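You operate a simulated robot arm through the tools that you are given. There is no shell and no other tool. Be economical: measure what you need, move in short steps, check, and stop when the job is done.

The job below is to be done with a simulated two-armed robot. You get a single attempt, and the scene is never put back.

JOB
Put the nut on the taped area of the wooden table away on the grey tray. Then fetch the thick white ring and set it on the yellow disc. Then put the thick yellow ring on the middle shelf of the black shelf unit. Then stack the small can labelled "sealant" from the clear end of the steel bench on top of the small can labelled "WAX". Then take the brass plug from the taped area of the wooden table and leave it on top of the silver capped cylinder. Then put the stepped sleeve that says "31" on the clear end of the steel bench. Then lift the grease box lid open. The order counts.

It is judged by the outcome, as a careful person would: the job done as asked, and still so three seconds after it is handed in. It fails if anything else is knocked over, pushed out of place, dropped, spilled or broken. A push-on lid holds only when it is set on centred and level and pressed home; a screw cap is set on level and turned clockwise until tight.

ROBOT AND FRAMES
Two 7-joint arms with two-finger parallel grippers on one trunk, on a base that drives. Base frame: it is fixed to the floor where the robot stands at the start and does not move with it; the origin is under the middle of the robot, x ahead of it, y to its left, z up. Lengths are in mm, angles in rad, forces in N, time in s.
The left shoulder is at the start at [48, 101, 1090], the right one opposite. With the tool pointing down near the work surface each hand reaches from about 220 to 520 mm from the robot's upright axis, wherever it stands, measured 20 degrees to its own side. Places, roughly: brass plug (4x3x4 cm) [1100, 800, 900]; capped cylinder (5x5x8 cm) [900, 500, 1000]; clear end of the steel bench [2200, 700, 800]; grease box lid [3300, 2700, 900]; grey tray (23x16 cm) [3580, -2480, 820]; middle shelf of the black shelf unit [700, 1200, 500]; nut (5x4x2 cm) [500, 0, 900]; small can [2000, 750, 750]; stepped sleeve [250, -750, 1000]; thick white ring (7x7x2 cm) [2800, 2600, 900]; thick yellow ring (7x7x2 cm) [2700, 2700, 900]; yellow disc (10x10x1 cm) [1000, 0, 900]. Payload 2.4 kg a hand.
The TCP of each hand is the grasp point between the finger pads, 24 mm short of the fingertips. In the tool frame z runs along the fingers and y along their closing line. Largest opening 68 mm; finger width 17, thickness 10; the body of the gripper, 40 by 70 mm, starts 41 mm behind the TCP.
Orientation is that of the tool frame in the base frame, as a unit quaternion [x, y, z, w]. With the fingers straight down and closing along the base's y, the tool's x points along the base's -x, its y along +y and its z along -z.

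CONTROLS
- The arms move only by the tool drive_tool. It takes "left_commands", "right_commands" or both (then of equal length, played together; a hand with none holds still); each is a list of rows, each a list of 6 numbers: the shift along the base's x, y, z in mm, then the turn, a rotation vector about the base's x, y, z in rad. In form: [[dx, dy, dz, rx, ry, rz], ...]. A call has 1 to 8 rows; each row is the pose to reach, as a shift and turn from the pose commanded when the call began. "left_fingers" and "right_fingers" are, for a hand that has rows, the gripper command, from -1 (fully open) to 1 (shut), values between in proportion, set as the call begins (left out, the last holds). Rows are played at 5 a second. More than 50 mm and 0.15 rad between two rows, or a gripper value outside its range, and nothing of the call is played. A pose out of reach is approached as far as the arm can. The call stops where the force on the tool passes 40 N (or 10 N more than at its start, if that is more) or the arm is blocked; 0.2 s more then pass. Each finger travels about 72 mm/s and halts on what it meets, pressing with about 26 N; the grip force reading is that of the motor and also rises with nothing between the fingers. The clock runs only during rows and for 0.2 s after the last one: add rows that repeat a pose to give the fingers time. It gives the time, the measured TCP pose, the force on the tool (base axes), the opening and the grip force at its end, in the units of the frame above (readings bear some noise), with the torque about the TCP (base axes, N m) and any sound that the robot's microphone picked up, and new pictures: "pictures" is both (left out), scene, wrist or none (wrist: the cameras of the hands that moved).
- Cameras (640 x 400 px; columns grow to the right, rows downward): "scene" is now at [133.1, -38, 1289.2]; the picture's right is [-0.43, -0.90, 0.00], its down [-0.28, 0.13, -0.95] and it looks along [0.86, -0.41, -0.31] (base axes); focal length 214 px, centre (320, 200). "left" rides on the left gripper at [84, -11, -75] in its tool frame; the picture's right is [0.13, 0.99, 0.00], its down [-0.60, 0.08, -0.79] and it looks along [-0.79, 0.10, 0.61] (tool axes); focal length 251 px, centre (320, 200). "right" rides on the right gripper at [84, 11, -75] in its tool frame; the picture's right is [-0.13, 0.99, 0.00], its down [-0.60, -0.08, -0.79] and it looks along [-0.79, -0.10, 0.61] (tool axes); focal length 251 px, centre (320, 200). There is no depth. A picture from a camera that has moved, and an enlarged one, comes with that camera's place and axes in the base frame and with its lens. The place of the scene camera against the robot may be out by one fixed shift of up to 18 mm in any direction.
- slide_trunk(by): slides the trunk up (or, below 0, down) by that many mm; the arms and the scene camera ride with it, the base frame stays. It gives what a move gives, with no picture.
- base_move(legs): drives the robot by 1 to 6 legs, each [ahead, left, turn to the left] in mm, mm and rad, along the robot's own axes; the way and the turn of a leg run together, so that a leg with both is an arc; at most 1500 mm and 3.142 rad a leg. The arms and the cameras ride along, it lands a little off, and it stops where it bumps. It gives what a move gives, and a new picture of the scene camera.
- head_to(pan, tilt): turns the head with the scene camera to pan (to the left, within 1.501 rad either way) and tilt (down, from -0.506 to 1.204), counted from straight ahead of the robot. It gives what a move gives, and a new picture of the scene camera.
- inspect(camera, box): a new picture of the part [left, top, right, bottom] of that camera's present view, enlarged. No time passes.
- hand_in(): hands the job in; it is judged then, once.

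Work in short steps. Places have to be worked out from the pictures, the camera data and where the tool is seen: move nearer, look again, correct. Check each grasp and each placing, and mend what went wrong. You have 196 turns and 260 pictures in all, those below and enlarged ones among them. Open the grippers and draw the arms clear of the work before you hand the job in, unless the task says otherwise; then end with one line.

The tools are called as a command line: name --argument value ..., lists and objects as JSON in quotes. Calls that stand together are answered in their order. drive_tool: Moves the arms, as the interface text tells. Its arguments: {"type":"object","properties":{"left_commands":{"type":"array","items":{"type":"array","items":{"type":"number"}}},"left_fingers":{"type":"number"},"right_commands":{"type":"array","items":{"type":"array","items":{"type":"number"}}},"right_fingers":{"type":"number"},"pictures":{"type":"string","enum":["both","scene","wrist","none"]}},"required":[]} The other tools are called the same way: slide_trunk (by) slides the trunk up or down; base_move (legs) drives the base; head_to (pan, tilt) turns the head that bears the scene camera; inspect (camera, box) takes an enlarged picture of a part of a camera's view; hand_in () hands the job in.

At the start:

```text
t: 0.0
left_tcp_pos: [275.9, -0.9, 1181.2]
left_tool_rot: [0.0, 1.0, 0.0, 0.0]
left_force: [0.0, 0.2, -0.6]
left_wrist_torque: [-0.01, 0.0, 0.0]
left_gripper_width: 68.3
left_grip_force: 0.0
right_tcp_pos: [204.5, -253.7, 1227.8]
right_tool_rot: [-0.001, 1.0, -0.001, -0.001]
right_force: [0.8, 0.6, -0.2]
right_wrist_torque: [0.01, 0.01, 0.01]
right_gripper_width: 67.8
right_grip_force: 0.0
trunk travel left (down, up): [-305.0, 545.0]
robot x, y, heading: [0.4, 1.3, -0.001]
head pan, tilt: [-0.443, 0.316]
```

scene: 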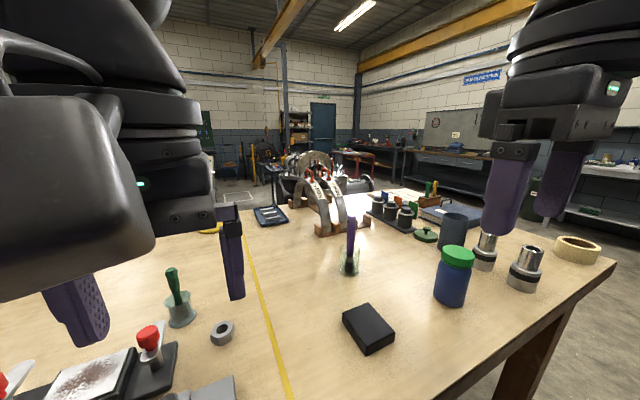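
right: 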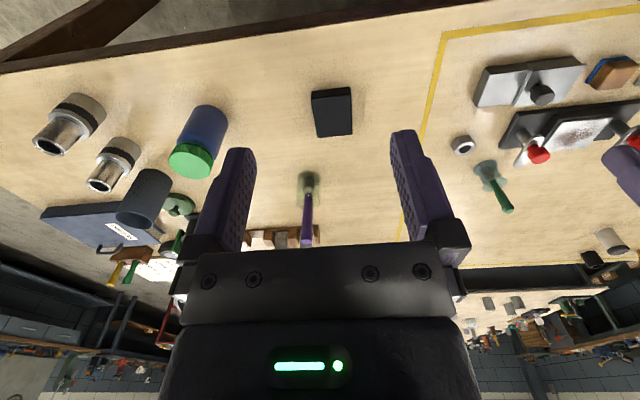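
left: 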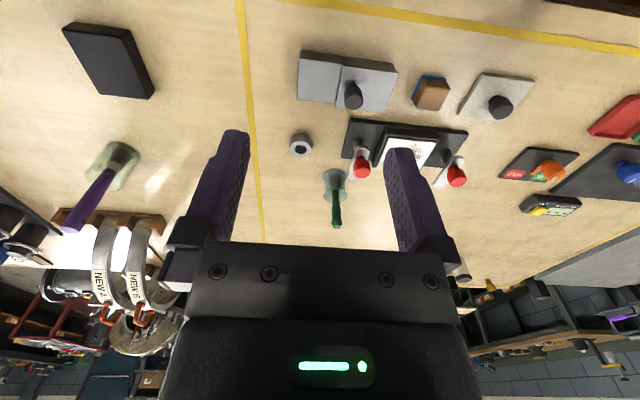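

The nut shows up at about [496, -8, 900] from the left wrist camera. I'll zoom in to see how it lies.

inspect --camera "left" --box '[240, 80, 400, 240]'

head_to --pan 0.2 --tilt 0.6

```text
2.50 times, centred on (320, 160) of left
camera zoom: at [191.8, -13.1, 1256.8], right [-0.13, 0.99, 0.0], down [0.6, 0.08, 0.79], along [0.79, 0.1, -0.61], focal length 629 px, centre (320, 300)
```

zoom: 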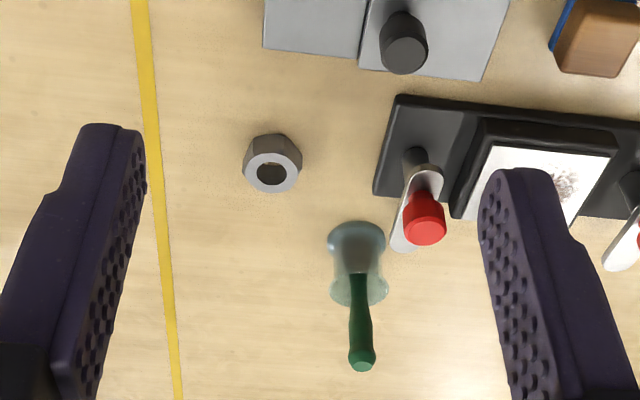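

```text
t: 1.0
left_tcp_pos: [275.7, -1.4, 1181.4]
left_tool_rot: [0.001, 1.0, 0.0, 0.001]
left_force: [0.2, -0.1, 0.9]
left_wrist_torque: [-0.02, -0.04, -0.04]
left_gripper_width: 67.9
left_grip_force: 0.1
right_tcp_pos: [204.3, -253.4, 1229.1]
right_tool_rot: [0.0, 1.0, -0.001, -0.001]
right_force: [0.4, -0.3, 0.7]
right_wrist_torque: [-0.04, 0.02, -0.04]
right_gripper_width: 68.0
right_grip_force: 0.0
trunk travel left (down, up): [-305.0, 545.0]
robot x, y, heading: [0.6, 2.1, 0.002]
head pan, tilt: [0.201, 0.6]
camera scene: at [135.4, 19.6, 1263.3], right [0.2, -0.98, 0.0], down [-0.55, -0.11, -0.83], along [0.81, 0.16, -0.56], focal length 214 px, centre (320, 200)
```

scene: 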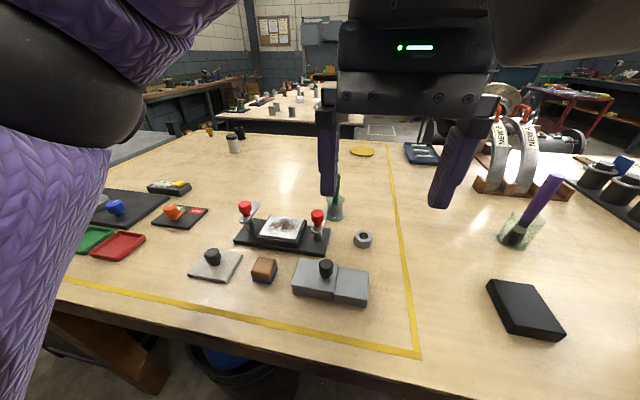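

The nut appears clear of its neighbours. I'll bring the left hand over it at mid height for a closer look.

drive_tool --left_commands '[[45, 0, -20, 0, 0, 0], [90, -2, -40, 0, 0, 0], [135, -4, -65, 0, 0, 0], [175, -6, -95, 0, 0, 0], [190, -7, -130, 0, 0, 0], [190, -7, -130, 0, 0, 0]]' --left_fingers -1 --pictures "wrist"

```text
refused: row 3 steps farther than a row can; nothing moved
```

Step slightly too long; I'll use shorter rows.

drive_tool --left_commands '[[40, 0, -20, 0, 0, 0], [80, -2, -42, 0, 0, 0], [120, -4, -66, 0, 0, 0], [155, -6, -95, 0, 0, 0], [185, -7, -130, 0, 0, 0], [185, -7, -130, 0, 0, 0]]' --left_fingers -1 --pictures "wrist"

```text
t: 2.4
left_tcp_pos: [457.0, -8.4, 1049.8]
left_tool_rot: [0.0, 1.0, 0.0, -0.001]
left_force: [-0.9, -0.3, 0.4]
left_wrist_torque: [0.02, -0.02, -0.01]
left_gripper_width: 68.0
left_grip_force: 0.1
right_tcp_pos: [204.5, -254.4, 1228.6]
right_tool_rot: [0.0, 1.0, -0.001, 0.0]
right_force: [0.0, -0.2, 0.1]
right_wrist_torque: [-0.01, -0.03, 0.05]
right_gripper_width: 68.2
right_grip_force: 0.0
trunk travel left (down, up): [-305.0, 545.0]
robot x, y, heading: [0.1, -1.3, 0.002]
head pan, tilt: [0.201, 0.6]
camera left: at [373.5, -21.0, 1124.2], right [-0.13, 0.99, 0.0], down [0.6, 0.08, 0.79], along [0.79, 0.1, -0.61], focal length 251 px, centre (320, 200)
```

left: 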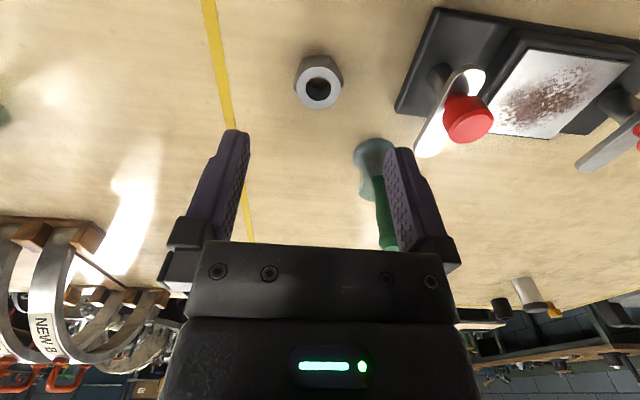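

inspect --camera "left" --box '[260, 30, 380, 130]'

```text
4.00 times, centred on (320, 80) of left
camera zoom: at [373.5, -21.0, 1124.2], right [-0.13, 0.99, 0.0], down [0.6, 0.08, 0.79], along [0.79, 0.1, -0.61], focal length 1006 px, centre (320, 680)
```

zoom: 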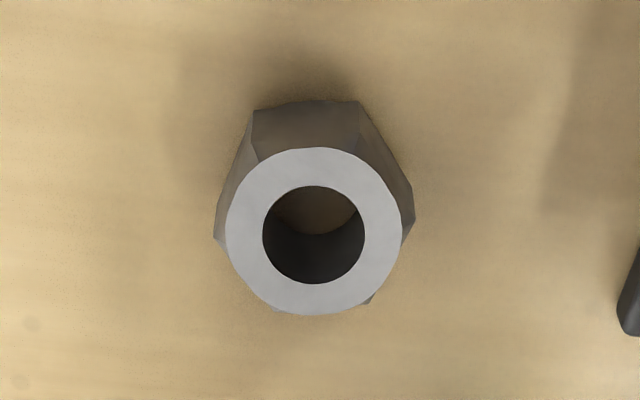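

Flats of the nut are about 17° off, so I turn the hand by −0.29 and descend over it, to a height safe above the table.

drive_tool --left_commands '[[10, 0, -30, 0, 0, -0.12], [22, 0, -60, 0, 0, -0.24], [32, 0, -90, 0, 0, -0.29], [32, 0, -90, 0, 0, -0.29]]' --pictures "both"

```text
t: 3.4
left_tcp_pos: [478.6, -1.2, 957.8]
left_tool_rot: [0.146, 0.989, 0.0, 0.0]
left_force: [0.8, -0.7, 0.3]
left_wrist_torque: [-0.05, -0.01, -0.02]
left_gripper_width: 68.0
left_grip_force: 0.0
left hand out of reach, approached as far as the arm can: row 2, 3, 4
right_tcp_pos: [205.7, -254.3, 1228.6]
right_tool_rot: [0.0, 1.0, 0.0, 0.001]
right_force: [-0.3, 1.7, -0.4]
right_wrist_torque: [-0.04, 0.01, -0.02]
right_gripper_width: 68.1
right_grip_force: 0.0
trunk travel left (down, up): [-305.0, 545.0]
robot x, y, heading: [-2.2, -0.2, 0.001]
head pan, tilt: [0.201, 0.6]
camera scene: at [135.4, 19.5, 1263.3], right [0.2, -0.98, 0.0], down [-0.55, -0.11, -0.82], along [0.81, 0.16, -0.57], focal length 214 px, centre (320, 200)
camera left: at [394.3, 10.9, 1032.6], right [0.16, 0.99, 0.0], down [0.6, -0.1, 0.79], along [0.78, -0.13, -0.61], focal length 251 px, centre (320, 200)
```

scene: 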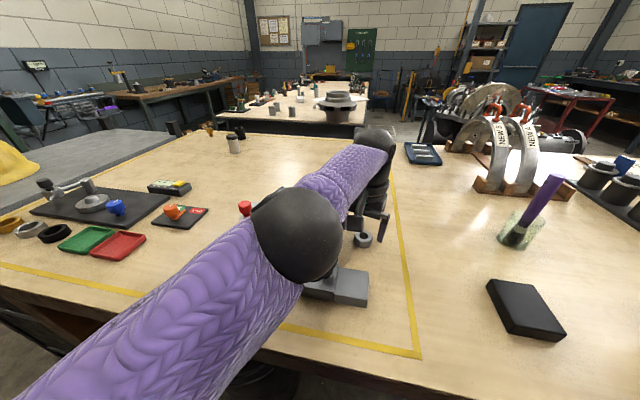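
left: 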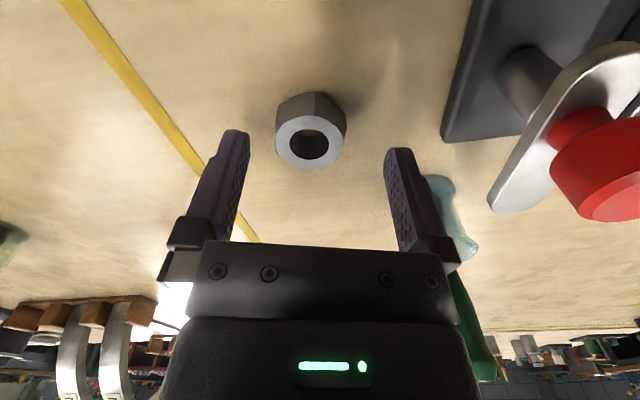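

The left arm is at its reach limit here, so I'll lift and move the base to the right (so the nut lies to the left side), and a little ahead.

drive_tool --left_commands '[[-20, 0, 45, 0, 0, 0], [-40, 0, 90, 0, 0, 0]]' --pictures "none"

base_move --legs '[[0, -130, 0], [40, 0, 0]]'

```text
t: 4.0
left_tcp_pos: [455.1, -8.2, 1054.5]
left_tool_rot: [0.144, 0.99, -0.001, -0.001]
left_force: [0.7, 0.4, 0.3]
left_wrist_torque: [0.0, 0.0, -0.01]
left_gripper_width: 68.0
left_grip_force: 0.0
left hand out of reach, approached as far as the arm can: row 1, 2
right_tcp_pos: [205.3, -254.6, 1228.5]
right_tool_rot: [0.0, 1.0, 0.0, 0.0]
right_force: [-0.1, -0.6, 0.5]
right_wrist_torque: [0.01, 0.0, -0.01]
right_gripper_width: 68.1
right_grip_force: 0.0
trunk travel left (down, up): [-305.0, 545.0]
robot x, y, heading: [-1.6, -4.1, 0.002]
head pan, tilt: [0.201, 0.6]
```

```text
t: 5.8
left_tcp_pos: [496.1, -138.5, 1053.8]
left_tool_rot: [0.144, 0.99, 0.0, -0.001]
left_force: [0.6, 0.5, 0.3]
left_wrist_torque: [0.0, 0.02, -0.01]
left_gripper_width: 68.0
left_grip_force: 0.1
right_tcp_pos: [245.2, -384.6, 1228.8]
right_tool_rot: [0.0, 1.0, 0.0, 0.0]
right_force: [0.2, -0.4, 0.1]
right_wrist_torque: [-0.04, 0.0, -0.01]
right_gripper_width: 67.7
right_grip_force: 0.1
trunk travel left (down, up): [-305.0, 545.0]
robot x, y, heading: [39.6, -128.9, -0.0]
head pan, tilt: [0.201, 0.6]
camera scene: at [176.2, -110.6, 1263.1], right [0.2, -0.98, 0.0], down [-0.55, -0.11, -0.82], along [0.81, 0.16, -0.57], focal length 214 px, centre (320, 200)
```

scene: 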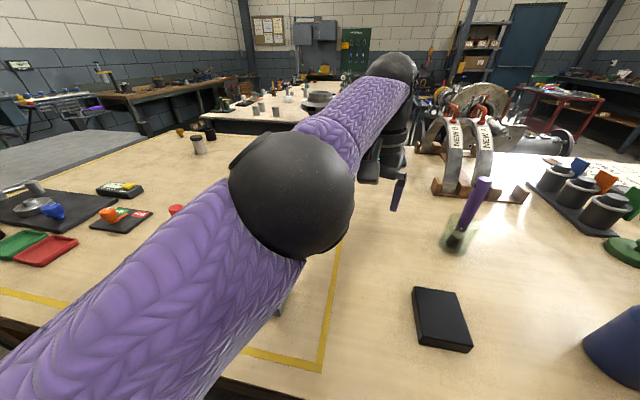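

Base moved as asked. Now hand to above the nut [490, -11], z≈960.

drive_tool --left_commands '[[-2, 40, -10, 0, 0, 0], [-4, 80, -30, 0, 0, 0], [-6, 115, -60, 0, 0, 0], [-6, 127, -95, 0, 0, 0], [-6, 127, -95, 0, 0, 0]]' --pictures "wrist"

```text
t: 7.0
left_tcp_pos: [539.3, -23.6, 985.3]
left_tool_rot: [0.144, 0.99, 0.0, -0.001]
left_force: [-0.2, 0.2, 0.0]
left_wrist_torque: [0.0, 0.02, -0.01]
left_gripper_width: 67.9
left_grip_force: 0.0
left hand out of reach, approached as far as the arm can: row 1, 2, 3, 4, 5
right_tcp_pos: [245.2, -383.4, 1229.1]
right_tool_rot: [0.0, 1.0, -0.001, 0.0]
right_force: [0.4, -0.1, 0.0]
right_wrist_torque: [-0.01, 0.0, -0.02]
right_gripper_width: 68.2
right_grip_force: 0.0
trunk travel left (down, up): [-305.0, 545.0]
robot x, y, heading: [41.4, -130.3, -0.001]
head pan, tilt: [0.201, 0.6]
camera left: at [457.2, -11.8, 1059.8], right [0.16, 0.99, 0.0], down [0.6, -0.1, 0.79], along [0.78, -0.13, -0.61], focal length 251 px, centre (320, 200)
```

left: 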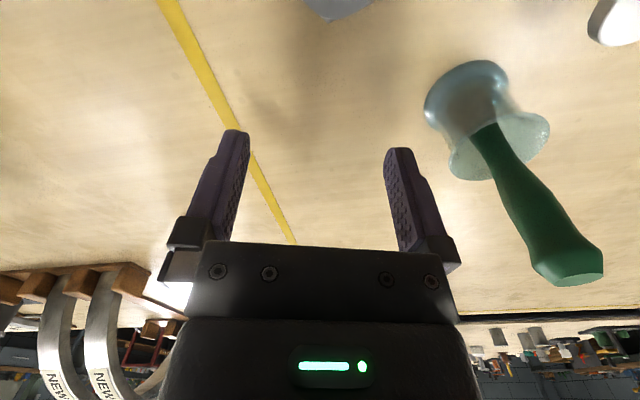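

It seems the −0.29 wrist turn hits a joint limit. I'll raise and turn the wrist the other way (to +0.75, the other flat pair).

drive_tool --left_commands '[[0, 0, 25, 0, 0, 0.14], [0, 0, 45, 0, 0, 0.28], [0, 0, 45, 0, 0, 0.42], [0, 0, 45, 0, 0, 0.56], [0, 0, 45, 0, 0, 0.7], [0, 0, 45, 0, 0, 0.84], [0, 0, 45, 0, 0, 0.98], [0, 0, 45, 0, 0, 1.04]]' --pictures "wrist"

```text
t: 8.8
left_tcp_pos: [533.4, -21.2, 1030.3]
left_tool_rot: [-0.367, 0.93, 0.0, 0.0]
left_force: [0.5, -0.1, -0.1]
left_wrist_torque: [0.03, 0.01, -0.02]
left_gripper_width: 67.8
left_grip_force: 0.1
left hand out of reach, approached as far as the arm can: row 8
right_tcp_pos: [244.2, -384.2, 1228.5]
right_tool_rot: [0.0, 1.0, 0.0, 0.0]
right_force: [0.2, -0.5, 0.0]
right_wrist_torque: [0.02, 0.0, -0.04]
right_gripper_width: 67.9
right_grip_force: 0.1
trunk travel left (down, up): [-305.0, 545.0]
robot x, y, heading: [43.0, -129.1, 0.003]
head pan, tilt: [0.201, 0.6]
camera left: at [479.8, -88.5, 1106.0], right [-0.77, 0.64, 0.0], down [0.39, 0.47, 0.79], along [0.5, 0.61, -0.61], focal length 251 px, centre (320, 200)
```

left: 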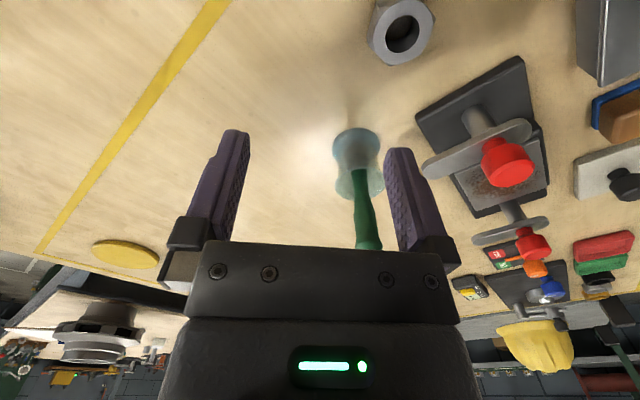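

drive_tool --left_commands '[[-25, 6, -25, 0, 0, 0], [-49, 15, -60, 0, 0, 0], [-49, 15, -60, 0, 0, 0]]' --pictures "wrist"

```text
t: 9.6
left_tcp_pos: [540.2, -16.7, 995.2]
left_tool_rot: [-0.366, 0.93, 0.001, -0.001]
left_force: [0.6, 0.8, 0.4]
left_wrist_torque: [0.01, -0.02, 0.02]
left_gripper_width: 68.1
left_grip_force: 0.1
left hand out of reach, approached as far as the arm can: row 1, 2, 3
right_tcp_pos: [243.8, -384.8, 1228.1]
right_tool_rot: [0.001, 1.0, 0.0, 0.0]
right_force: [-0.4, 0.7, 0.0]
right_wrist_torque: [0.01, 0.03, 0.01]
right_gripper_width: 68.1
right_grip_force: 0.0
trunk travel left (down, up): [-305.0, 545.0]
robot x, y, heading: [43.0, -126.8, 0.0]
head pan, tilt: [0.201, 0.6]
camera left: at [486.0, -83.3, 1070.4], right [-0.77, 0.64, 0.0], down [0.39, 0.47, 0.79], along [0.5, 0.61, -0.61], focal length 251 px, centre (320, 200)
```

left: 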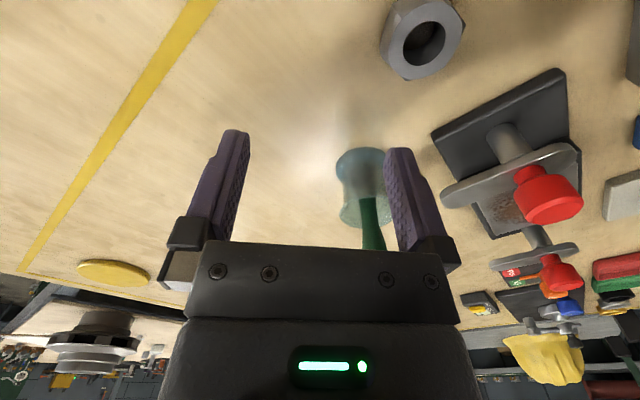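

The arm won't draw back in this wrist pose. I'll raise, bring the wrist back to about +0.25 and test the position again without pictures.

drive_tool --left_commands '[[-5, 0, 40, 0, 0, -0.14], [-10, 0, 70, 0, 0, -0.28], [-20, 0, 85, 0, 0, -0.42], [-40, 5, 85, 0, 0, -0.5], [-56, 10, 85, 0, 0, -0.5], [-56, 10, 85, 0, 0, -0.5]]' --pictures "none"

drive_tool --left_commands '[[0, 0, -30, 0, 0, 0], [0, 0, -60, 0, 0, 0], [0, 0, -90, 0, 0, 0], [0, 0, -90, 0, 0, 0]]' --pictures "none"

```text
t: 11.0
left_tcp_pos: [515.9, -9.4, 1089.3]
left_tool_rot: [-0.125, 0.992, 0.0, -0.001]
left_force: [-0.1, 0.4, -0.9]
left_wrist_torque: [-0.01, -0.02, 0.05]
left_gripper_width: 67.9
left_grip_force: 0.2
left hand out of reach, approached as far as the arm can: row 1, 2, 4, 5, 6
right_tcp_pos: [245.4, -383.9, 1229.7]
right_tool_rot: [-0.001, 1.0, 0.0, -0.001]
right_force: [0.6, 0.3, -0.1]
right_wrist_torque: [0.01, -0.01, -0.02]
right_gripper_width: 68.0
right_grip_force: 0.0
trunk travel left (down, up): [-305.0, 545.0]
robot x, y, heading: [37.3, -128.9, -0.002]
head pan, tilt: [0.201, 0.6]
```

```text
t: 12.0
left_tcp_pos: [536.7, -11.3, 1009.8]
left_tool_rot: [-0.125, 0.992, 0.0, -0.001]
left_force: [0.2, -0.1, 0.2]
left_wrist_torque: [-0.01, 0.03, -0.04]
left_gripper_width: 68.2
left_grip_force: 0.1
left hand out of reach, approached as far as the arm can: row 1, 2, 3, 4
right_tcp_pos: [245.1, -384.7, 1228.8]
right_tool_rot: [0.0, 1.0, 0.0, 0.0]
right_force: [0.7, 0.6, 0.3]
right_wrist_torque: [-0.03, 0.0, 0.06]
right_gripper_width: 68.1
right_grip_force: 0.0
trunk travel left (down, up): [-305.0, 545.0]
robot x, y, heading: [43.0, -130.8, -0.0]
head pan, tilt: [0.201, 0.6]
```

Seemingly a fold limit of the arm in this posture. I'll try raising the trunk by 150 and lowering the hand again.

slide_trunk --by 150

drive_tool --left_commands '[[-20, 0, -40, 0, 0, 0], [-40, 0, -80, 0, 0, 0], [-50, 0, -120, 0, 0, 0], [-50, 0, -150, 0, 0, 0], [-50, 0, -150, 0, 0, 0]]' --pictures "scene"

```text
t: 13.7
left_tcp_pos: [529.0, -13.1, 1189.2]
left_tool_rot: [-0.126, 0.992, -0.003, 0.03]
left_force: [0.0, -0.6, -0.1]
left_wrist_torque: [-0.04, 0.07, 0.02]
left_gripper_width: 68.1
left_grip_force: 0.1
right_tcp_pos: [244.8, -384.7, 1378.5]
right_tool_rot: [0.0, 1.0, 0.0, 0.0]
right_force: [-0.3, -0.9, -1.0]
right_wrist_torque: [0.0, 0.02, 0.02]
right_gripper_width: 67.9
right_grip_force: 0.0
trunk travel left (down, up): [-455.0, 395.0]
robot x, y, heading: [40.8, -131.6, 0.003]
head pan, tilt: [0.201, 0.6]
```

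```text
t: 14.9
left_tcp_pos: [476.6, -14.6, 1042.5]
left_tool_rot: [-0.124, 0.992, -0.003, 0.03]
left_force: [-0.1, 0.4, 0.3]
left_wrist_torque: [0.02, 0.0, 0.0]
left_gripper_width: 67.6
left_grip_force: 0.1
right_tcp_pos: [245.6, -383.4, 1379.2]
right_tool_rot: [-0.001, 1.0, 0.0, -0.001]
right_force: [-0.9, 0.6, -0.3]
right_wrist_torque: [0.03, 0.01, 0.02]
right_gripper_width: 67.9
right_grip_force: 0.1
trunk travel left (down, up): [-455.0, 395.0]
robot x, y, heading: [38.6, -131.4, -0.003]
head pan, tilt: [0.201, 0.6]
camera scene: at [152.5, -110.6, 1414.5], right [0.2, -0.98, 0.0], down [-0.55, -0.11, -0.82], along [0.81, 0.16, -0.57], focal length 214 px, centre (320, 200)
```

scene: 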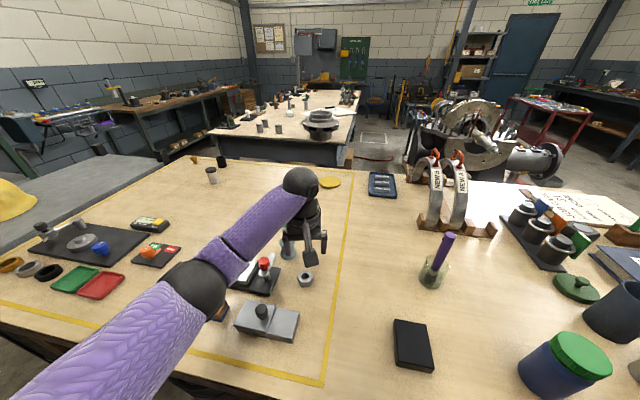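

Raising the trunk works. Now fix the small tilt, turn to −0.29 and go over the nut.

drive_tool --left_commands '[[0, 2, -15, 0, 0.06, 0], [5, 3, -30, 0, 0.06, -0.14], [8, 3, -45, 0, 0.06, -0.28], [10, 3, -60, 0, 0.06, -0.42], [10, 4, -75, 0, 0.06, -0.54], [10, 4, -75, 0, 0.06, -0.54]]' --pictures "wrist"

```text
t: 16.3
left_tcp_pos: [487.0, -8.8, 965.9]
left_tool_rot: [0.145, 0.989, -0.008, -0.002]
left_force: [0.0, -0.1, -0.3]
left_wrist_torque: [0.02, 0.01, -0.01]
left_gripper_width: 68.1
left_grip_force: 0.1
right_tcp_pos: [245.4, -384.5, 1379.2]
right_tool_rot: [0.0, 1.0, 0.0, -0.001]
right_force: [0.3, -0.3, -0.7]
right_wrist_torque: [0.01, 0.01, 0.02]
right_gripper_width: 67.9
right_grip_force: 0.1
trunk travel left (down, up): [-455.0, 395.0]
robot x, y, heading: [41.4, -129.1, 0.002]
head pan, tilt: [0.201, 0.6]
camera left: at [402.6, 4.6, 1040.5], right [0.16, 0.99, -0.02], down [0.61, -0.09, 0.79], along [0.78, -0.14, -0.61], focal length 251 px, centre (320, 200)
```

left: 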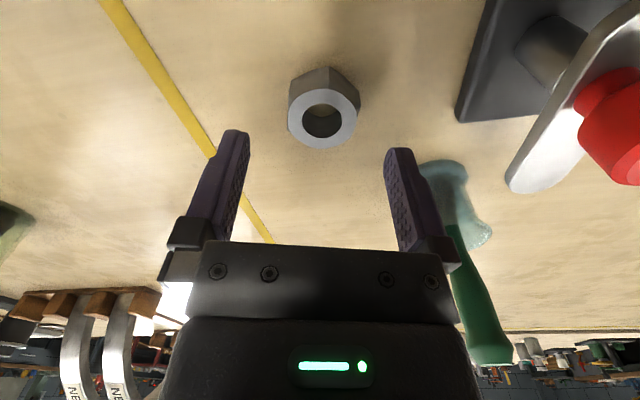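

The nut is centred between the fingers with its flats facing them. Descend to z≈917.

drive_tool --left_commands '[[1, 0, -25, 0, 0, 0], [2, 0, -42, 0, 0, 0], [2, 0, -48, 0, 0, 0], [2, 0, -48, 0, 0, 0]]' --pictures "wrist"

```text
t: 16.9
left_tcp_pos: [487.4, -7.3, 933.9]
left_tool_rot: [0.142, 0.99, -0.005, 0.0]
left_force: [-13.7, 1.3, 16.5]
left_wrist_torque: [0.6, 0.24, 0.6]
left_gripper_width: 65.3
left_grip_force: 0.0
right_tcp_pos: [242.3, -384.4, 1379.6]
right_tool_rot: [-0.002, 1.0, 0.0, 0.001]
right_force: [0.1, 0.0, 0.6]
right_wrist_torque: [0.03, 0.0, 0.01]
right_gripper_width: 68.0
right_grip_force: 0.1
trunk travel left (down, up): [-455.0, 395.0]
robot x, y, heading: [39.9, -130.7, -0.001]
head pan, tilt: [0.201, 0.6]
stopped in row 2 (left hand): the force on the tool passed its limit at 49 N (the readings are from after the stop); the commanded pose is now the measured one
camera left: at [403.4, 5.3, 1009.3], right [0.16, 0.99, -0.01], down [0.6, -0.09, 0.79], along [0.78, -0.13, -0.61], focal length 251 px, centre (320, 200)
```

left: 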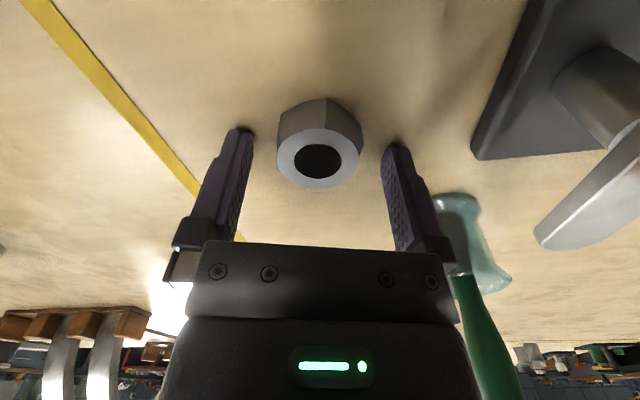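

Fingertips met the table at z≈910 (table top is ~909), so the nut is really at about [478, -8]. Lift 4, shift back 10 mm, then close.

drive_tool --left_commands '[[0, 0, 4, 0, 0, 0], [-10, 0, 4, 0, 0, 0], [-10, 0, 4, 0, 0, 0]]' --pictures "none"

drive_tool --left_commands '[[0, 0, 0, 0, 0, 0], [0, 0, 0, 0, 0, 0], [0, 0, 0, 0, 0, 0], [0, 0, 0, 0, 0, 0]]' --left_fingers 1 --pictures "wrist"

```text
t: 17.7
left_tcp_pos: [480.2, -9.5, 936.5]
left_tool_rot: [0.143, 0.99, -0.007, 0.0]
left_force: [-0.6, -0.3, -1.0]
left_wrist_torque: [0.01, 0.02, -0.02]
left_gripper_width: 68.0
left_grip_force: 0.0
right_tcp_pos: [244.1, -385.2, 1378.9]
right_tool_rot: [0.0, 1.0, 0.0, 0.0]
right_force: [0.1, 0.1, 0.9]
right_wrist_torque: [0.01, 0.01, 0.0]
right_gripper_width: 67.9
right_grip_force: 0.1
trunk travel left (down, up): [-455.0, 395.0]
robot x, y, heading: [41.3, -130.2, -0.002]
head pan, tilt: [0.201, 0.6]
```

```text
t: 18.7
left_tcp_pos: [480.3, -8.9, 936.6]
left_tool_rot: [0.143, 0.99, -0.006, 0.0]
left_force: [0.1, 0.1, 1.0]
left_wrist_torque: [0.05, -0.02, -0.04]
left_gripper_width: 35.3
left_grip_force: 26.2
right_tcp_pos: [245.1, -384.0, 1378.3]
right_tool_rot: [0.001, 1.0, 0.001, 0.0]
right_force: [0.3, -1.2, -0.1]
right_wrist_torque: [-0.04, 0.02, 0.0]
right_gripper_width: 68.2
right_grip_force: 0.0
trunk travel left (down, up): [-455.0, 395.0]
robot x, y, heading: [40.4, -130.9, -0.003]
head pan, tilt: [0.201, 0.6]
camera left: at [396.4, 3.8, 1011.3], right [0.16, 0.99, -0.01], down [0.6, -0.09, 0.79], along [0.78, -0.13, -0.61], focal length 251 px, centre (320, 200)
```

left: 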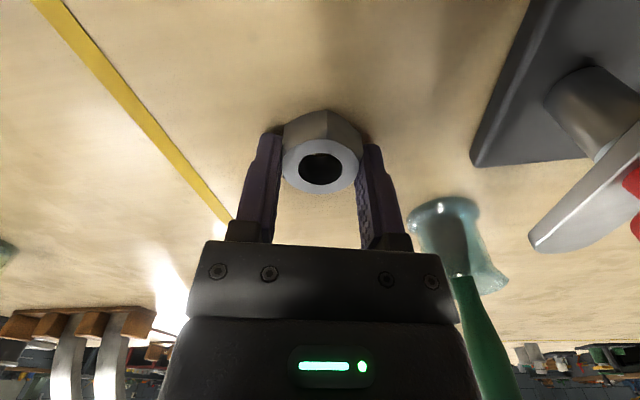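

Nut gripped (35 mm). Lift straight up and draw in a little.

drive_tool --left_commands '[[0, 0, 40, 0, 0, 0], [0, 0, 90, 0, 0, 0], [-20, 0, 135, 0, 0, 0], [-40, 10, 180, 0, 0, 0], [-70, 20, 220, 0, 0, 0], [-100, 35, 255, 0, 0, 0.1], [-140, 50, 280, 0, 0, 0.2], [-180, 60, 290, 0, 0, 0.29]]' --pictures "wrist"

head_to --pan -0.7 --tilt 0.25

head_to --pan -1.45 --tilt 0.35

```text
refused: row 4 steps farther than a row can; nothing moved
```

```text
t: 19.9
left_tcp_pos: [479.5, -9.9, 936.6]
left_tool_rot: [0.144, 0.99, -0.006, 0.0]
left_force: [0.9, 0.8, 2.9]
left_wrist_torque: [0.05, -0.02, -0.01]
left_gripper_width: 35.3
left_grip_force: 26.0
right_tcp_pos: [245.8, -384.5, 1378.7]
right_tool_rot: [0.0, 1.0, 0.0, 0.0]
right_force: [-0.4, 0.5, -0.1]
right_wrist_torque: [0.03, 0.04, 0.0]
right_gripper_width: 68.1
right_grip_force: 0.0
trunk travel left (down, up): [-455.0, 395.0]
robot x, y, heading: [42.9, -130.0, -0.001]
head pan, tilt: [-0.7, 0.25]
camera scene: at [137.5, -188.1, 1446.6], right [-0.64, -0.77, 0.0], down [-0.19, 0.16, -0.97], along [0.74, -0.62, -0.25], focal length 214 px, centre (320, 200)
```

scene: 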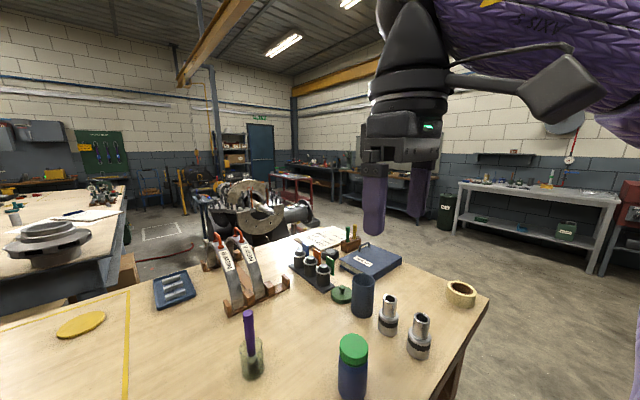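

```text
t: 21.0
left_tcp_pos: [480.3, -9.4, 936.2]
left_tool_rot: [0.143, 0.99, -0.006, -0.001]
left_force: [1.3, 0.3, 2.0]
left_wrist_torque: [0.05, -0.03, -0.02]
left_gripper_width: 35.6
left_grip_force: 25.8
right_tcp_pos: [245.5, -383.9, 1377.4]
right_tool_rot: [0.001, 1.0, 0.0, 0.0]
right_force: [-0.2, 0.2, 0.3]
right_wrist_torque: [0.01, 0.0, -0.03]
right_gripper_width: 68.1
right_grip_force: 0.1
trunk travel left (down, up): [-455.0, 395.0]
robot x, y, heading: [41.1, -127.3, 0.002]
head pan, tilt: [-1.45, 0.351]
camera scene: at [77.3, -220.5, 1437.2], right [-0.99, -0.12, 0.0], down [-0.04, 0.34, -0.94], along [0.11, -0.93, -0.34], focal length 214 px, centre (320, 200)
```

scene: 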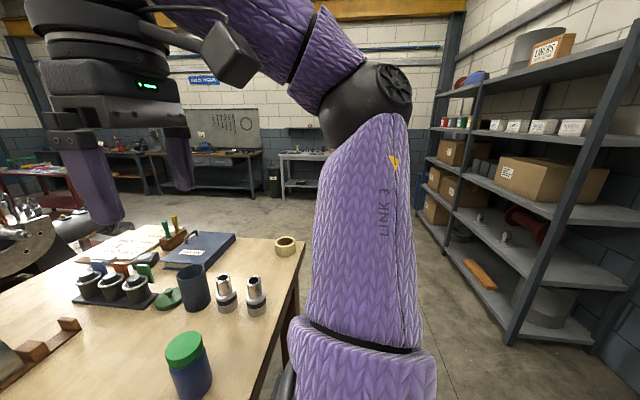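

Redo the lift with shorter rows; the room view shows a clear route to the right of this table, then ahead.

drive_tool --left_commands '[[0, 0, 40, 0, 0, 0], [0, 0, 85, 0, 0, 0], [-10, 0, 130, 0, 0, 0], [-25, 5, 170, 0, 0, 0.05], [-50, 12, 205, 0, 0, 0.1], [-85, 20, 235, 0, 0, 0.15], [-120, 30, 260, 0, 0, 0.2], [-155, 40, 280, 0, 0, 0.29]]' --pictures "wrist"

drive_tool --left_commands '[[-10, 0, 40, 0, 0, 0], [-20, 0, 60, 0, 0, 0], [-30, 0, 60, 0, 0, 0]]' --pictures "none"

base_move --legs '[[-40, -600, 0], [0, -850, 0]]'

head_to --pan -0.3 --tilt 0.35

```text
t: 22.8
left_tcp_pos: [324.7, 32.0, 1218.4]
left_tool_rot: [-0.003, 1.0, -0.007, 0.001]
left_force: [-0.4, -0.2, -1.2]
left_wrist_torque: [0.03, -0.01, 0.0]
left_gripper_width: 35.6
left_grip_force: 26.2
right_tcp_pos: [244.0, -384.7, 1379.2]
right_tool_rot: [0.001, 1.0, 0.0, -0.001]
right_force: [-0.1, 0.1, 0.4]
right_wrist_torque: [0.0, 0.0, 0.01]
right_gripper_width: 67.9
right_grip_force: 0.0
trunk travel left (down, up): [-455.0, 395.0]
robot x, y, heading: [38.2, -130.8, 0.001]
head pan, tilt: [-1.45, 0.351]
camera left: at [241.2, 20.0, 1293.3], right [-0.13, 0.99, -0.01], down [0.6, 0.09, 0.79], along [0.79, 0.1, -0.61], focal length 251 px, centre (320, 200)
```

left: 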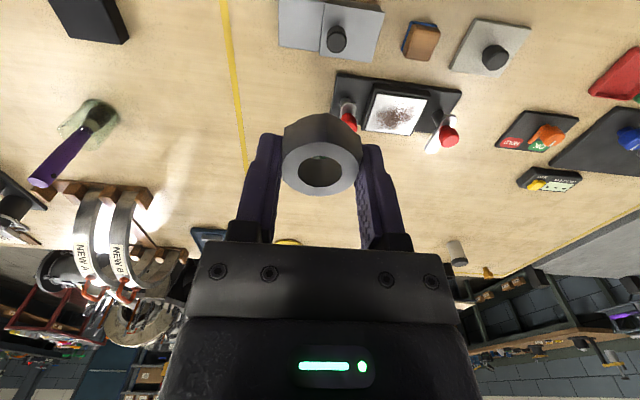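

```text
t: 23.6
left_tcp_pos: [292.6, 32.5, 1277.2]
left_tool_rot: [0.0, 1.0, -0.006, 0.001]
left_force: [-0.4, -0.7, -1.4]
left_wrist_torque: [0.03, 0.01, 0.0]
left_gripper_width: 35.3
left_grip_force: 25.8
right_tcp_pos: [245.0, -383.3, 1377.1]
right_tool_rot: [0.0, 1.0, 0.001, 0.0]
right_force: [0.9, 0.4, 0.0]
right_wrist_torque: [0.04, -0.02, -0.01]
right_gripper_width: 67.9
right_grip_force: 0.0
trunk travel left (down, up): [-455.0, 395.0]
robot x, y, heading: [38.9, -129.4, 0.002]
head pan, tilt: [-1.45, 0.351]
```

```text
t: 31.1
left_tcp_pos: [255.1, -1420.7, 1276.8]
left_tool_rot: [-0.004, 1.0, -0.006, 0.001]
left_force: [0.8, -0.8, -1.4]
left_wrist_torque: [-0.02, 0.0, 0.01]
left_gripper_width: 35.3
left_grip_force: 26.2
right_tcp_pos: [209.8, -1838.3, 1378.9]
right_tool_rot: [-0.004, 1.0, 0.0, 0.001]
right_force: [0.0, 0.2, 0.5]
right_wrist_torque: [0.02, 0.03, -0.01]
right_gripper_width: 68.0
right_grip_force: 0.0
trunk travel left (down, up): [-455.0, 395.0]
robot x, y, heading: [3.4, -1583.7, 0.008]
head pan, tilt: [-1.45, 0.351]
camera scene: at [40.4, -1674.9, 1437.2], right [-0.99, -0.13, 0.0], down [-0.04, 0.34, -0.94], along [0.12, -0.93, -0.34], focal length 214 px, centre (320, 200)
```

scene: 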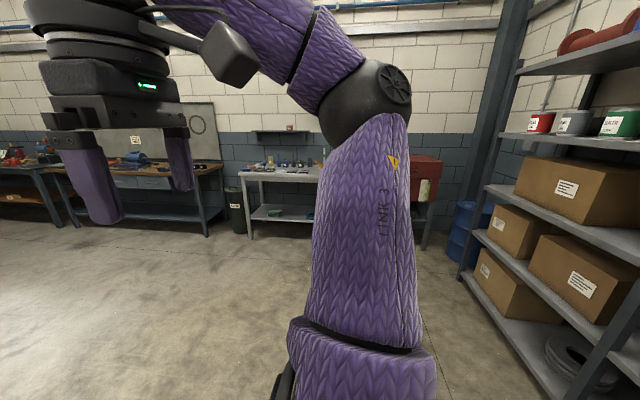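

```text
t: 32.5
left_tcp_pos: [254.3, -1420.4, 1278.2]
left_tool_rot: [-0.005, 1.0, -0.006, 0.0]
left_force: [0.7, 0.1, -0.9]
left_wrist_torque: [-0.01, -0.01, 0.0]
left_gripper_width: 35.3
left_grip_force: 26.5
right_tcp_pos: [209.9, -1837.2, 1378.9]
right_tool_rot: [-0.005, 1.0, 0.0, 0.0]
right_force: [0.5, 0.1, 0.3]
right_wrist_torque: [0.01, -0.05, 0.01]
right_gripper_width: 68.1
right_grip_force: 0.0
trunk travel left (down, up): [-455.0, 395.0]
robot x, y, heading: [4.9, -1586.3, 0.008]
head pan, tilt: [-0.3, 0.351]
camera scene: at [117.7, -1609.1, 1437.2], right [-0.29, -0.96, 0.0], down [-0.33, 0.1, -0.94], along [0.9, -0.27, -0.34], focal length 214 px, centre (320, 200)
```

scene: 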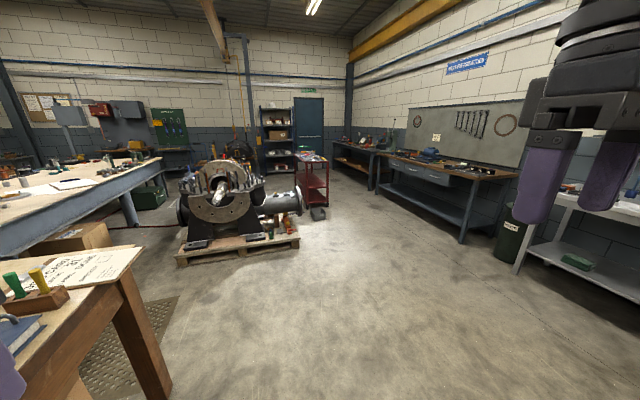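

The red cart past the pump is where the tray should be (projects to its top). I'll drive to about (2450, −2600), clear of the pallet.

base_move --legs '[[1200, -700, 0], [1200, -310, 0]]'

head_to --pan 0.05 --tilt 0.45

```text
t: 45.2
left_tcp_pos: [2653.0, -2377.7, 1278.1]
left_tool_rot: [-0.01, 1.0, -0.006, 0.0]
left_force: [1.2, 0.2, -0.6]
left_wrist_torque: [-0.04, 0.01, 0.0]
left_gripper_width: 35.9
left_grip_force: 26.1
right_tcp_pos: [2612.6, -2793.3, 1377.5]
right_tool_rot: [-0.009, 1.0, 0.0, 0.0]
right_force: [0.2, 0.0, 0.1]
right_wrist_torque: [-0.02, 0.01, 0.0]
right_gripper_width: 68.2
right_grip_force: 0.0
trunk travel left (down, up): [-455.0, 395.0]
robot x, y, heading: [2402.7, -2545.1, 0.019]
head pan, tilt: [-0.3, 0.351]
camera scene: at [2518.0, -2566.6, 1437.2], right [-0.28, -0.96, 0.0], down [-0.33, 0.1, -0.94], along [0.9, -0.26, -0.34], focal length 214 px, centre (320, 200)
```

scene: 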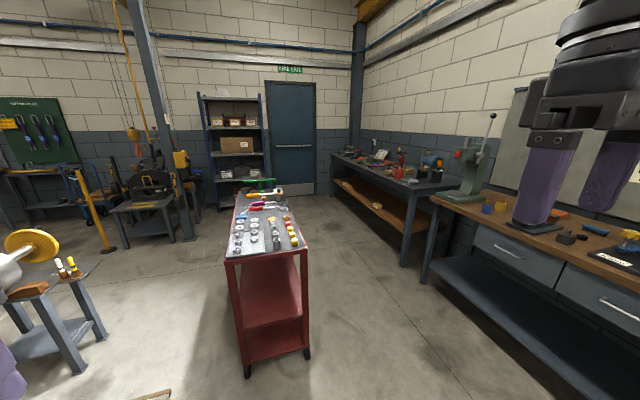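

```text
t: 46.0
left_tcp_pos: [2653.1, -2377.4, 1277.5]
left_tool_rot: [-0.01, 1.0, -0.007, 0.001]
left_force: [0.7, 0.5, -1.3]
left_wrist_torque: [0.06, -0.01, -0.01]
left_gripper_width: 35.5
left_grip_force: 26.2
right_tcp_pos: [2611.1, -2793.3, 1378.2]
right_tool_rot: [-0.009, 1.0, 0.0, 0.0]
right_force: [-0.3, -0.3, 0.8]
right_wrist_torque: [0.03, 0.01, -0.02]
right_gripper_width: 68.0
right_grip_force: 0.1
trunk travel left (down, up): [-455.0, 395.0]
robot x, y, heading: [2401.4, -2546.4, 0.019]
head pan, tilt: [0.051, 0.45]
camera scene: at [2520.0, -2534.4, 1428.0], right [0.07, -1.0, 0.0], down [-0.43, -0.03, -0.9], along [0.9, 0.06, -0.44], focal length 214 px, centre (320, 200)
```

scene: 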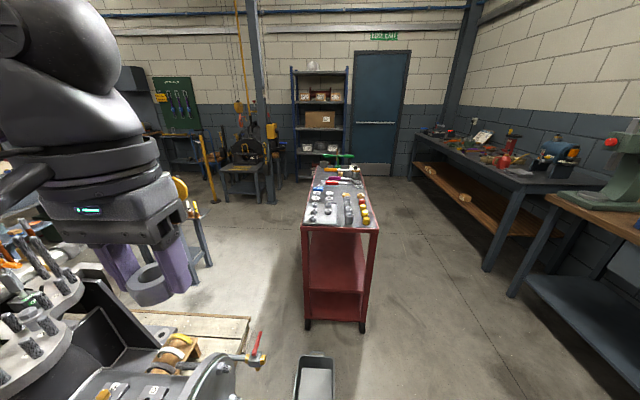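

inspect --camera "scene" --box '[260, 140, 420, 260]'

head_to --pan 0.0 --tilt 0.9

```text
3.33 times, centred on (340, 200) of scene
camera zoom: at [2520.0, -2534.4, 1428.0], right [0.07, -1.0, 0.0], down [-0.43, -0.03, -0.9], along [0.9, 0.06, -0.44], focal length 715 px, centre (253, 200)
```

zoom: 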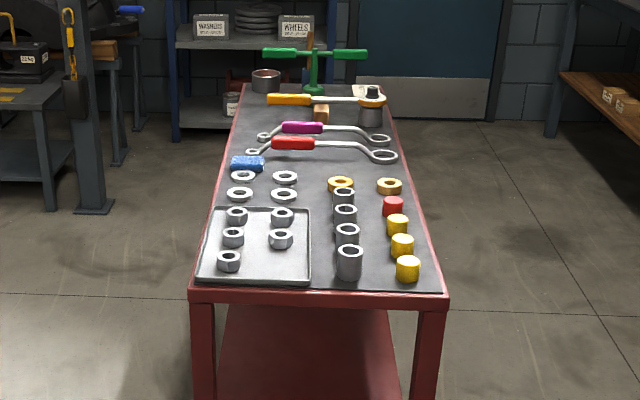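

```text
t: 47.0
left_tcp_pos: [2653.5, -2376.2, 1276.6]
left_tool_rot: [-0.01, 1.0, -0.006, 0.001]
left_force: [0.0, -0.1, -1.4]
left_wrist_torque: [0.03, 0.01, -0.01]
left_gripper_width: 35.4
left_grip_force: 26.0
right_tcp_pos: [2611.7, -2794.3, 1379.6]
right_tool_rot: [-0.009, 1.0, 0.0, -0.001]
right_force: [0.1, 0.2, 0.9]
right_wrist_torque: [0.05, 0.02, 0.0]
right_gripper_width: 68.2
right_grip_force: 0.0
trunk travel left (down, up): [-455.0, 395.0]
robot x, y, heading: [2400.3, -2544.0, 0.011]
head pan, tilt: [0.0, 0.901]
camera scene: at [2503.8, -2539.3, 1389.7], right [0.02, -1.0, 0.0], down [-0.78, -0.01, -0.62], along [0.62, 0.01, -0.78], focal length 214 px, centre (320, 200)
```

scene: 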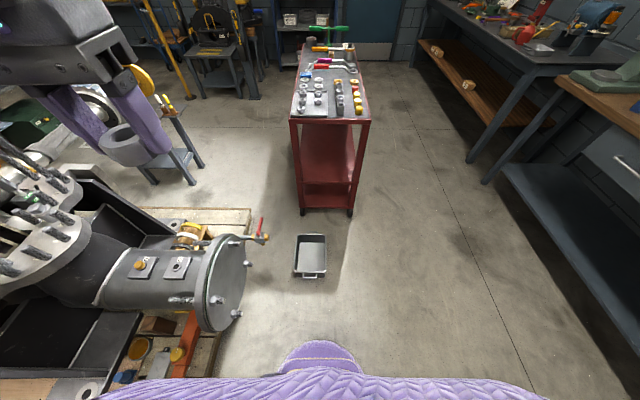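

The free slot on the grey tray is near [3535, −2514]. A bin sits on the floor in front, so I'll stand to its right at about (3180, −2830), turned 0.38 left.

base_move --legs '[[0, -300, 0], [775, 0, 0], [0, 0, 0.37]]'

head_to --pan 0.35 --tilt 0.9

```text
t: 54.0
left_tcp_pos: [3378.7, -2597.2, 1277.3]
left_tool_rot: [-0.18, 0.984, -0.006, 0.002]
left_force: [0.3, -0.8, -0.2]
left_wrist_torque: [0.02, 0.01, -0.01]
left_gripper_width: 35.1
left_grip_force: 26.3
right_tcp_pos: [3480.7, -3003.2, 1377.9]
right_tool_rot: [-0.18, 0.984, 0.0, 0.0]
right_force: [-0.3, -0.1, 0.0]
right_wrist_torque: [0.02, 0.0, 0.0]
right_gripper_width: 67.9
right_grip_force: 0.0
trunk travel left (down, up): [-455.0, 395.0]
robot x, y, heading: [3198.8, -2837.3, 0.362]
head pan, tilt: [0.0, 0.901]
camera scene: at [3294.0, -2800.1, 1389.6], right [0.35, -0.94, 0.0], down [-0.73, -0.28, -0.62], along [0.58, 0.22, -0.78], focal length 214 px, centre (320, 200)
```

scene: 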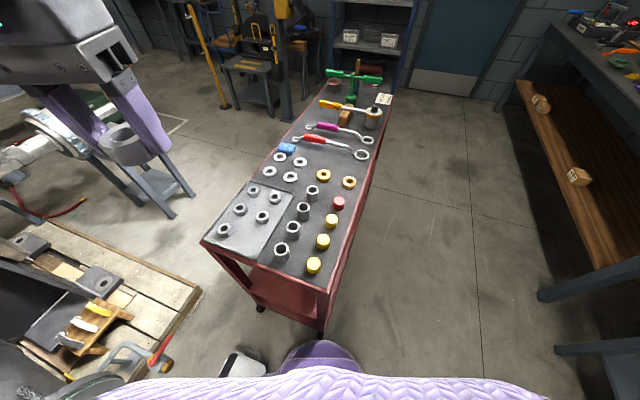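

```text
t: 54.8
left_tcp_pos: [3378.8, -2596.8, 1277.8]
left_tool_rot: [-0.181, 0.983, -0.007, 0.002]
left_force: [-0.3, 0.0, -1.1]
left_wrist_torque: [0.05, -0.03, 0.02]
left_gripper_width: 35.2
left_grip_force: 25.8
right_tcp_pos: [3480.5, -3003.8, 1379.1]
right_tool_rot: [-0.179, 0.984, 0.0, 0.0]
right_force: [0.6, -0.4, 0.1]
right_wrist_torque: [-0.01, 0.0, 0.06]
right_gripper_width: 68.0
right_grip_force: 0.1
trunk travel left (down, up): [-455.0, 395.0]
robot x, y, heading: [3199.1, -2836.2, 0.358]
head pan, tilt: [0.351, 0.901]
camera scene: at [3280.6, -2777.6, 1389.6], right [0.65, -0.76, 0.0], down [-0.59, -0.51, -0.62], along [0.47, 0.41, -0.78], focal length 214 px, centre (320, 200)
```

scene: 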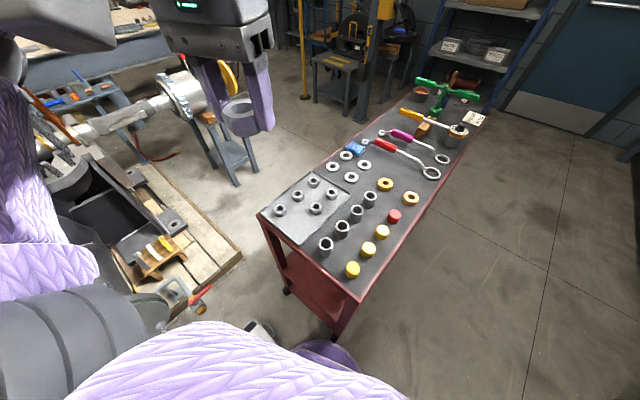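

The free slot (front right of the tray) is near [3505, −2495]. Bring the hand over it at z≈1010.

drive_tool --left_commands '[[25, 20, -30, 0, 0, 0], [50, 40, -65, 0, 0, 0], [72, 58, -105, 0, 0, 0], [90, 72, -145, 0, 0, 0], [105, 84, -188, 0, 0, 0], [118, 95, -230, 0, 0, 0], [126, 102, -268, 0, 0, 0], [126, 102, -268, 0, 0, 0]]' --pictures "both"

```text
t: 56.6
left_tcp_pos: [3506.7, -2494.4, 1007.4]
left_tool_rot: [-0.181, 0.984, -0.006, 0.003]
left_force: [0.6, 0.1, 0.0]
left_wrist_torque: [-0.01, 0.0, -0.01]
left_gripper_width: 35.7
left_grip_force: 25.7
right_tcp_pos: [3480.2, -3003.0, 1379.1]
right_tool_rot: [-0.18, 0.984, 0.001, 0.0]
right_force: [0.6, -0.3, -0.2]
right_wrist_torque: [0.01, 0.03, 0.02]
right_gripper_width: 68.3
right_grip_force: 0.1
trunk travel left (down, up): [-455.0, 395.0]
robot x, y, heading: [3199.3, -2836.5, 0.363]
head pan, tilt: [0.351, 0.901]
camera scene: at [3280.5, -2777.5, 1389.7], right [0.65, -0.76, 0.0], down [-0.59, -0.51, -0.62], along [0.47, 0.41, -0.78], focal length 214 px, centre (320, 200)
camera left: at [3431.9, -2534.9, 1082.1], right [-0.47, 0.88, -0.01], down [0.53, 0.3, 0.79], along [0.7, 0.37, -0.61], focal length 251 px, centre (320, 200)
```

scene: 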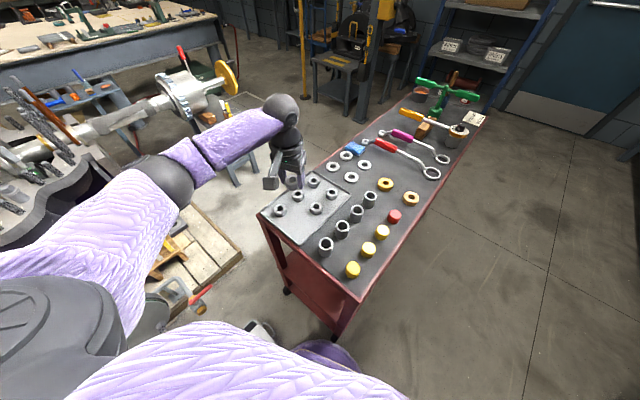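
left: 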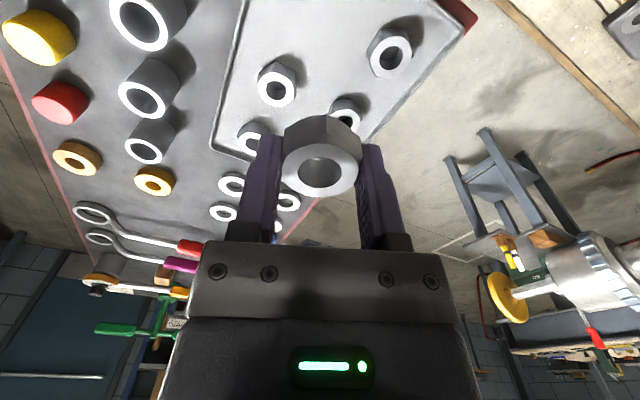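

From the wrist view the slot is nearer [3498, −2513]. Move there and down to z≈885.

drive_tool --left_commands '[[-8, -18, -30, 0, 0, 0], [-8, -18, -70, 0, 0, 0], [-8, -18, -105, 0, 0, 0], [-8, -18, -122, 0, 0, 0], [-8, -18, -122, 0, 0, 0]]' --pictures "wrist"

```text
t: 57.8
left_tcp_pos: [3497.2, -2512.7, 885.2]
left_tool_rot: [-0.18, 0.984, -0.005, 0.002]
left_force: [-0.4, 0.6, -1.4]
left_wrist_torque: [0.0, 0.02, 0.0]
left_gripper_width: 35.5
left_grip_force: 25.6
right_tcp_pos: [3480.5, -3002.5, 1378.2]
right_tool_rot: [-0.18, 0.984, 0.0, 0.0]
right_force: [-0.2, 0.3, -0.6]
right_wrist_torque: [0.0, -0.01, 0.01]
right_gripper_width: 68.0
right_grip_force: 0.1
trunk travel left (down, up): [-455.0, 395.0]
robot x, y, heading: [3200.9, -2838.0, 0.361]
head pan, tilt: [0.351, 0.901]
camera left: at [3421.5, -2553.3, 961.6], right [-0.47, 0.88, -0.01], down [0.53, 0.3, 0.79], along [0.7, 0.37, -0.61], focal length 251 px, centre (320, 200)
```

left: 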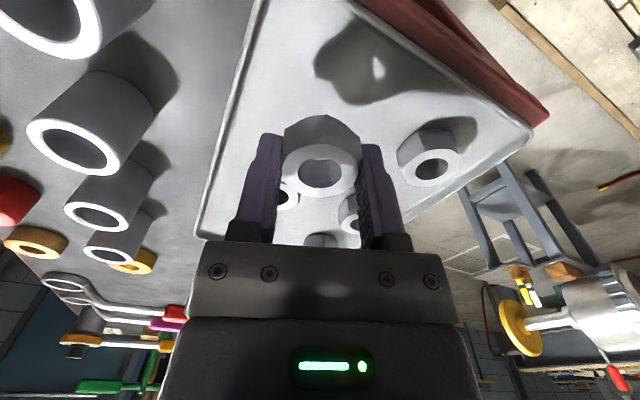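

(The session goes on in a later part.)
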